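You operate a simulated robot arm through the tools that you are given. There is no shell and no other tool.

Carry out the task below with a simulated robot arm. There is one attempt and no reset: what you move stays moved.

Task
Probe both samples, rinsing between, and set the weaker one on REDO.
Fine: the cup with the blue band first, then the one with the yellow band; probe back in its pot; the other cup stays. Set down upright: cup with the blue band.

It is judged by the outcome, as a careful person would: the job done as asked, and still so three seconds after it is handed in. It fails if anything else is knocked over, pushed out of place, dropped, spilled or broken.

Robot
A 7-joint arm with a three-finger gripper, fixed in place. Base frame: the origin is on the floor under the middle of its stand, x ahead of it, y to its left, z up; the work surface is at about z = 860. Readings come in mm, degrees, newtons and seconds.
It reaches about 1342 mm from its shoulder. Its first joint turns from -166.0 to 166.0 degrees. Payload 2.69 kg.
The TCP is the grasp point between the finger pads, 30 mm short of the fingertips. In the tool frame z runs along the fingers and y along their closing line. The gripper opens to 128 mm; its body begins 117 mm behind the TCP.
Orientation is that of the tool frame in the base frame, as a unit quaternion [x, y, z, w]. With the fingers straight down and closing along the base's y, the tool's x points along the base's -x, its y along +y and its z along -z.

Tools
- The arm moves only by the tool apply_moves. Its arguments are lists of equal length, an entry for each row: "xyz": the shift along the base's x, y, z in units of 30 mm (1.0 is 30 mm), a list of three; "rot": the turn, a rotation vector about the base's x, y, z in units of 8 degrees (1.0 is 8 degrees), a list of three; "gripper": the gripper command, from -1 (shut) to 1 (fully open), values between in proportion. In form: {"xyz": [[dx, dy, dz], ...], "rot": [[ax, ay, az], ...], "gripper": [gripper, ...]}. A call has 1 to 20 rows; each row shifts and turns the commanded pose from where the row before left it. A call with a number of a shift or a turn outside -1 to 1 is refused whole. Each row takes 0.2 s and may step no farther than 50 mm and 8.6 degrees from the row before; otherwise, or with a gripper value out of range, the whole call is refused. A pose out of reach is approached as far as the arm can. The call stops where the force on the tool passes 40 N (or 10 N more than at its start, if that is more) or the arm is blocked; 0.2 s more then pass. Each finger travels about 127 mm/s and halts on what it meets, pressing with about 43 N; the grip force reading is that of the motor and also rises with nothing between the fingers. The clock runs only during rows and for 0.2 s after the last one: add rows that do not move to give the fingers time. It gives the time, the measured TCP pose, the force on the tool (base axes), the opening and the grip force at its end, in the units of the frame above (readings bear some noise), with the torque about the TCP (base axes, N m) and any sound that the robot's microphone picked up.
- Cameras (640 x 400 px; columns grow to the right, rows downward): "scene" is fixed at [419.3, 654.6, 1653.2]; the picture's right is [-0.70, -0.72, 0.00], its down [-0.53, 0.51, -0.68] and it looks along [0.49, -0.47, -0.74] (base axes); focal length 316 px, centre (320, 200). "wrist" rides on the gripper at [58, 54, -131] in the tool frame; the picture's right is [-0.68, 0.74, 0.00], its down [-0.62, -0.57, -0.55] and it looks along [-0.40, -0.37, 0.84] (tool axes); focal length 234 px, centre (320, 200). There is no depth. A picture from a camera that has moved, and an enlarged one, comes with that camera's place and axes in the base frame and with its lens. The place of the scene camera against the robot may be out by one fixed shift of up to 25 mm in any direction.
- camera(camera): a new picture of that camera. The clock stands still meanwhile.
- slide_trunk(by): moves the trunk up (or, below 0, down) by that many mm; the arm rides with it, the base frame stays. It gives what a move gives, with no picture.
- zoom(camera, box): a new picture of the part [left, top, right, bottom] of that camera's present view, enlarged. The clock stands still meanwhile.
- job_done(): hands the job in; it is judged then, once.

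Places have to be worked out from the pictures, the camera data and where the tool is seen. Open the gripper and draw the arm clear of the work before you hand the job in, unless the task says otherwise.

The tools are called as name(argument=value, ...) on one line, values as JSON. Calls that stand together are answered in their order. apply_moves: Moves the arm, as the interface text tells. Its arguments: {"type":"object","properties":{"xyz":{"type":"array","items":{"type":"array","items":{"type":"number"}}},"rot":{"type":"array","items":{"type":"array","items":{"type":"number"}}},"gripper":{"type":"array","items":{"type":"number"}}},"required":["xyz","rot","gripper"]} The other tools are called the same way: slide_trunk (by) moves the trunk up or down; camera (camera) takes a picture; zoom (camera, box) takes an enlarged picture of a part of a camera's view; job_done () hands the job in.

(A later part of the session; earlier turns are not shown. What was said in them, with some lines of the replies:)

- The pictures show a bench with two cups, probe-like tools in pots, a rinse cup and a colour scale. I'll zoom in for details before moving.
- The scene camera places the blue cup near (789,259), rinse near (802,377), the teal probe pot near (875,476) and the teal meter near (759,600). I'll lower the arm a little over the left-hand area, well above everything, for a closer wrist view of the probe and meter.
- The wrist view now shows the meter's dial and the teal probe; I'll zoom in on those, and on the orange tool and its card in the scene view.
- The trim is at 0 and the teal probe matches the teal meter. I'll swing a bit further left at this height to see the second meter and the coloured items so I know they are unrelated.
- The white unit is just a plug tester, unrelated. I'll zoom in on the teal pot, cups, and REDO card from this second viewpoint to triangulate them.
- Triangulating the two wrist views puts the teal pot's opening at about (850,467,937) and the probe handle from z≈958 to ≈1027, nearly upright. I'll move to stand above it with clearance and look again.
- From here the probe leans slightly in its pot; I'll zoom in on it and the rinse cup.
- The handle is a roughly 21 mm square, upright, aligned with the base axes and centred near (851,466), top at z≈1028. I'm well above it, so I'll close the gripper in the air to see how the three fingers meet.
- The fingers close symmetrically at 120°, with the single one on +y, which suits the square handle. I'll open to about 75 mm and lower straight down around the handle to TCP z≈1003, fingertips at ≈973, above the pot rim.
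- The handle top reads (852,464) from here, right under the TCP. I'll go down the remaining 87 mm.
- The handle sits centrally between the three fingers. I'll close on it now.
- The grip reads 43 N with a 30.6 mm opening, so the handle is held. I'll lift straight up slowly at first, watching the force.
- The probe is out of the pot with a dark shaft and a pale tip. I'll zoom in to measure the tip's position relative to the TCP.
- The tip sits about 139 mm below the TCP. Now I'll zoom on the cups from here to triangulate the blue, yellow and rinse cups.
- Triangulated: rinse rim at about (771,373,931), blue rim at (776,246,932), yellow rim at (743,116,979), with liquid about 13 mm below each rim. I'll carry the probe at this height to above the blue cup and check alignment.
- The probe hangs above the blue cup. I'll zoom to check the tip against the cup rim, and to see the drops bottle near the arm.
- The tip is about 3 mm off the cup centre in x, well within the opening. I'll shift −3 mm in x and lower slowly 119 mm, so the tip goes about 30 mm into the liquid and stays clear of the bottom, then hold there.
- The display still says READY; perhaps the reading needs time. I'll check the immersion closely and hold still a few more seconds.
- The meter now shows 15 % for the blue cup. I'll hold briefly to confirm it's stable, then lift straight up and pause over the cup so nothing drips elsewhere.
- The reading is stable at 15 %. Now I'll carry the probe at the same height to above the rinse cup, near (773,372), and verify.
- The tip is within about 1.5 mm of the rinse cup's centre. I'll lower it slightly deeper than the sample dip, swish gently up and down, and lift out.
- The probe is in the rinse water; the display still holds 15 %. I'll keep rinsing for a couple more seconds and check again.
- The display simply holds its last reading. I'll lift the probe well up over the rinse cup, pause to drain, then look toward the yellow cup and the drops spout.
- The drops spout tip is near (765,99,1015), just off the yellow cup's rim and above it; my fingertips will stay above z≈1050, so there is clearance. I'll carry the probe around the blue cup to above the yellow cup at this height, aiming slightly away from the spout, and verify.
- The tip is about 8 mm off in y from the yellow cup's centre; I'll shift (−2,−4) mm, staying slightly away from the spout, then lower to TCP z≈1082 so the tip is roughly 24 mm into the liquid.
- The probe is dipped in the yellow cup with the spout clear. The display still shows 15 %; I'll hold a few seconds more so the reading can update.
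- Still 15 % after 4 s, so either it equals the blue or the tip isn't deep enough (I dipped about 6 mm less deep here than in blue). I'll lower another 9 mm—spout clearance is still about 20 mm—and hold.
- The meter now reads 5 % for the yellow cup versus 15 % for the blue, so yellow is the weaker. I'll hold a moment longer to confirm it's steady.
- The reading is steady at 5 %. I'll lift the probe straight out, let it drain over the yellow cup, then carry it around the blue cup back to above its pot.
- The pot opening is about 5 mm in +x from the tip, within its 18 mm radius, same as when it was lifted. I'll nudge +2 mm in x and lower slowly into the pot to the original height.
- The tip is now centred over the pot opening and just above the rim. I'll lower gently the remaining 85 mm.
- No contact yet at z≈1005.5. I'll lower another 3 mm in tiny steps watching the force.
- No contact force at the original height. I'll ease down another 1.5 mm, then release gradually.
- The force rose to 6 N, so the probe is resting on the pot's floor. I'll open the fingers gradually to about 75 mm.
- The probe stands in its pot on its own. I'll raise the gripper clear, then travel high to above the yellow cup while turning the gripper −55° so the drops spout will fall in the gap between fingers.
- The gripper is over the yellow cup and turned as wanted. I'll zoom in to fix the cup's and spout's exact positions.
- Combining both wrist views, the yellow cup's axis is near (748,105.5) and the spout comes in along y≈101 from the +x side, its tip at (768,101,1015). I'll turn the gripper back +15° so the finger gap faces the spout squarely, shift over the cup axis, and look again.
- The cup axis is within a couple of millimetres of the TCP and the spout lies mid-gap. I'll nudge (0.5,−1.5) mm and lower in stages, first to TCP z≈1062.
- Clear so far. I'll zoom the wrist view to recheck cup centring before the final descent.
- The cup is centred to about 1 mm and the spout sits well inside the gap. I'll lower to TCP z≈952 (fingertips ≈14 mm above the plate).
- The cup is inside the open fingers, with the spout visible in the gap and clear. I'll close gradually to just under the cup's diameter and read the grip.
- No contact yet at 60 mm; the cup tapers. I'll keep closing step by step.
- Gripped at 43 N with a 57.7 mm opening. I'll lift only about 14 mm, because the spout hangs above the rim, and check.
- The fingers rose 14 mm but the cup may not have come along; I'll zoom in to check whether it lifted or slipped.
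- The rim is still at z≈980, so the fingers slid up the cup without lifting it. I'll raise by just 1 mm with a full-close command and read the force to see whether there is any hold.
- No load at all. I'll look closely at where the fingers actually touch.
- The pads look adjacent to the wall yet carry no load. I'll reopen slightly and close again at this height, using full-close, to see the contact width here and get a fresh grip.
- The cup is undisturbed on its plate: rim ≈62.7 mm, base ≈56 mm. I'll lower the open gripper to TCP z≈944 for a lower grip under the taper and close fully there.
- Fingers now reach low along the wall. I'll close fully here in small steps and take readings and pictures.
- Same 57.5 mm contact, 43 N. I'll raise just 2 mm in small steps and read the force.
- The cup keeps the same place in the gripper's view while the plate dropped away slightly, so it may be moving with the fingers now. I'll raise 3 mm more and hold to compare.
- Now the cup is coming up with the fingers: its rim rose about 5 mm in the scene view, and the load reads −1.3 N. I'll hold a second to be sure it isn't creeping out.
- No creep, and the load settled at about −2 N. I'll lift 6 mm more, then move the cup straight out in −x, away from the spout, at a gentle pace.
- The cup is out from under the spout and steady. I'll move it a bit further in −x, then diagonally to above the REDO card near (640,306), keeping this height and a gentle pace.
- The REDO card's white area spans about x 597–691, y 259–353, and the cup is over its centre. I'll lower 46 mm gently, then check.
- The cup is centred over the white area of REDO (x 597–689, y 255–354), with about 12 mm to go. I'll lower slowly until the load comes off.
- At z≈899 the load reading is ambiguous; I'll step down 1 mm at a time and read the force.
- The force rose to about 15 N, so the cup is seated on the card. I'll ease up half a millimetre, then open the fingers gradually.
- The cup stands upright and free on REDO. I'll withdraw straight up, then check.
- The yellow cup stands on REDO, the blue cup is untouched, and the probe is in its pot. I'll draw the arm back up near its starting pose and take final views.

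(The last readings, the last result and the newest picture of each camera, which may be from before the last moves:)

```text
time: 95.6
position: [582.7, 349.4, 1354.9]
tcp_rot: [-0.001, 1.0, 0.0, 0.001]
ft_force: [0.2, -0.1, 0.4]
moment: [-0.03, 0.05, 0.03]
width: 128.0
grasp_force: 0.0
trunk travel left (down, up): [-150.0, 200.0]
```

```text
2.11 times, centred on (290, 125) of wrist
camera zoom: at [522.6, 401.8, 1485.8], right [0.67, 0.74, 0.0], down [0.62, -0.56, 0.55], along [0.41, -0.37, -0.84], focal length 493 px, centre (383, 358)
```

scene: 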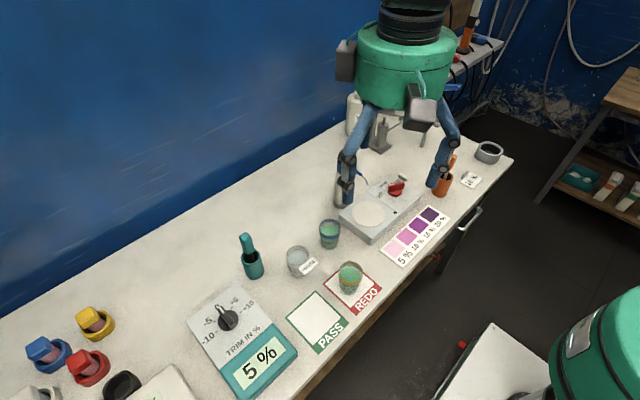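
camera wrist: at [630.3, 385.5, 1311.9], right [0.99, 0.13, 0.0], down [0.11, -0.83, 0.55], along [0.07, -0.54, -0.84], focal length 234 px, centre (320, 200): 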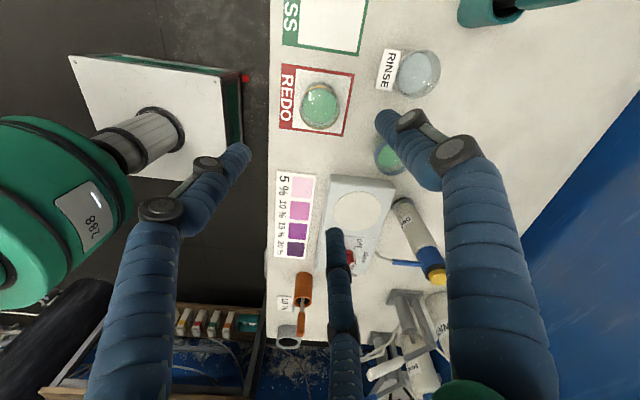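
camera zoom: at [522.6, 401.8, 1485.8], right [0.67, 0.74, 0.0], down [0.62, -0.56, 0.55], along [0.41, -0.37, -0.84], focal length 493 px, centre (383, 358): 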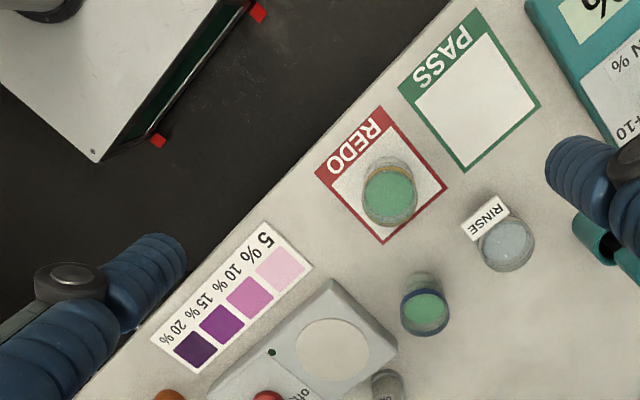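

Both samples were probed with a rinse between them: blue read 15 %, yellow read 5 %. The yellow cup now stands upright on REDO, the blue cup is upright in its original place, the probe is back in its pot, and the arm is clear with the gripper open, so I'm handing the job in.

job_done()

```text
The job is handed in.
```

I probed both samples and set the weaker one, the cup with the yellow band, on REDO. The job is handed in.

| Sample | Reading |
|---|---|
| Cup with the blue band (probed first) | 15 % |
| Cup with the yellow band (probed second) | 5 % |

- **Rinse:** I rinsed the probe in the RINSE cup between the two samples and put it back in its pot afterwards.
- **Blue cup:** Your note ended with "Set down upright: cup with the blue band". Since blue read stronger, I took that to mean it should stay standing, so I never picked it up. It is upright in its original place.
- **Yellow cup:** My first grip slid up the cup without lifting it. I gripped it lower and it held, and the last pictures show it upright inside the white area of REDO.
- **Rest of the bench:** I saw nothing knocked over, moved or spilled in the last pictures. The arm is back near its starting position with the gripper open.
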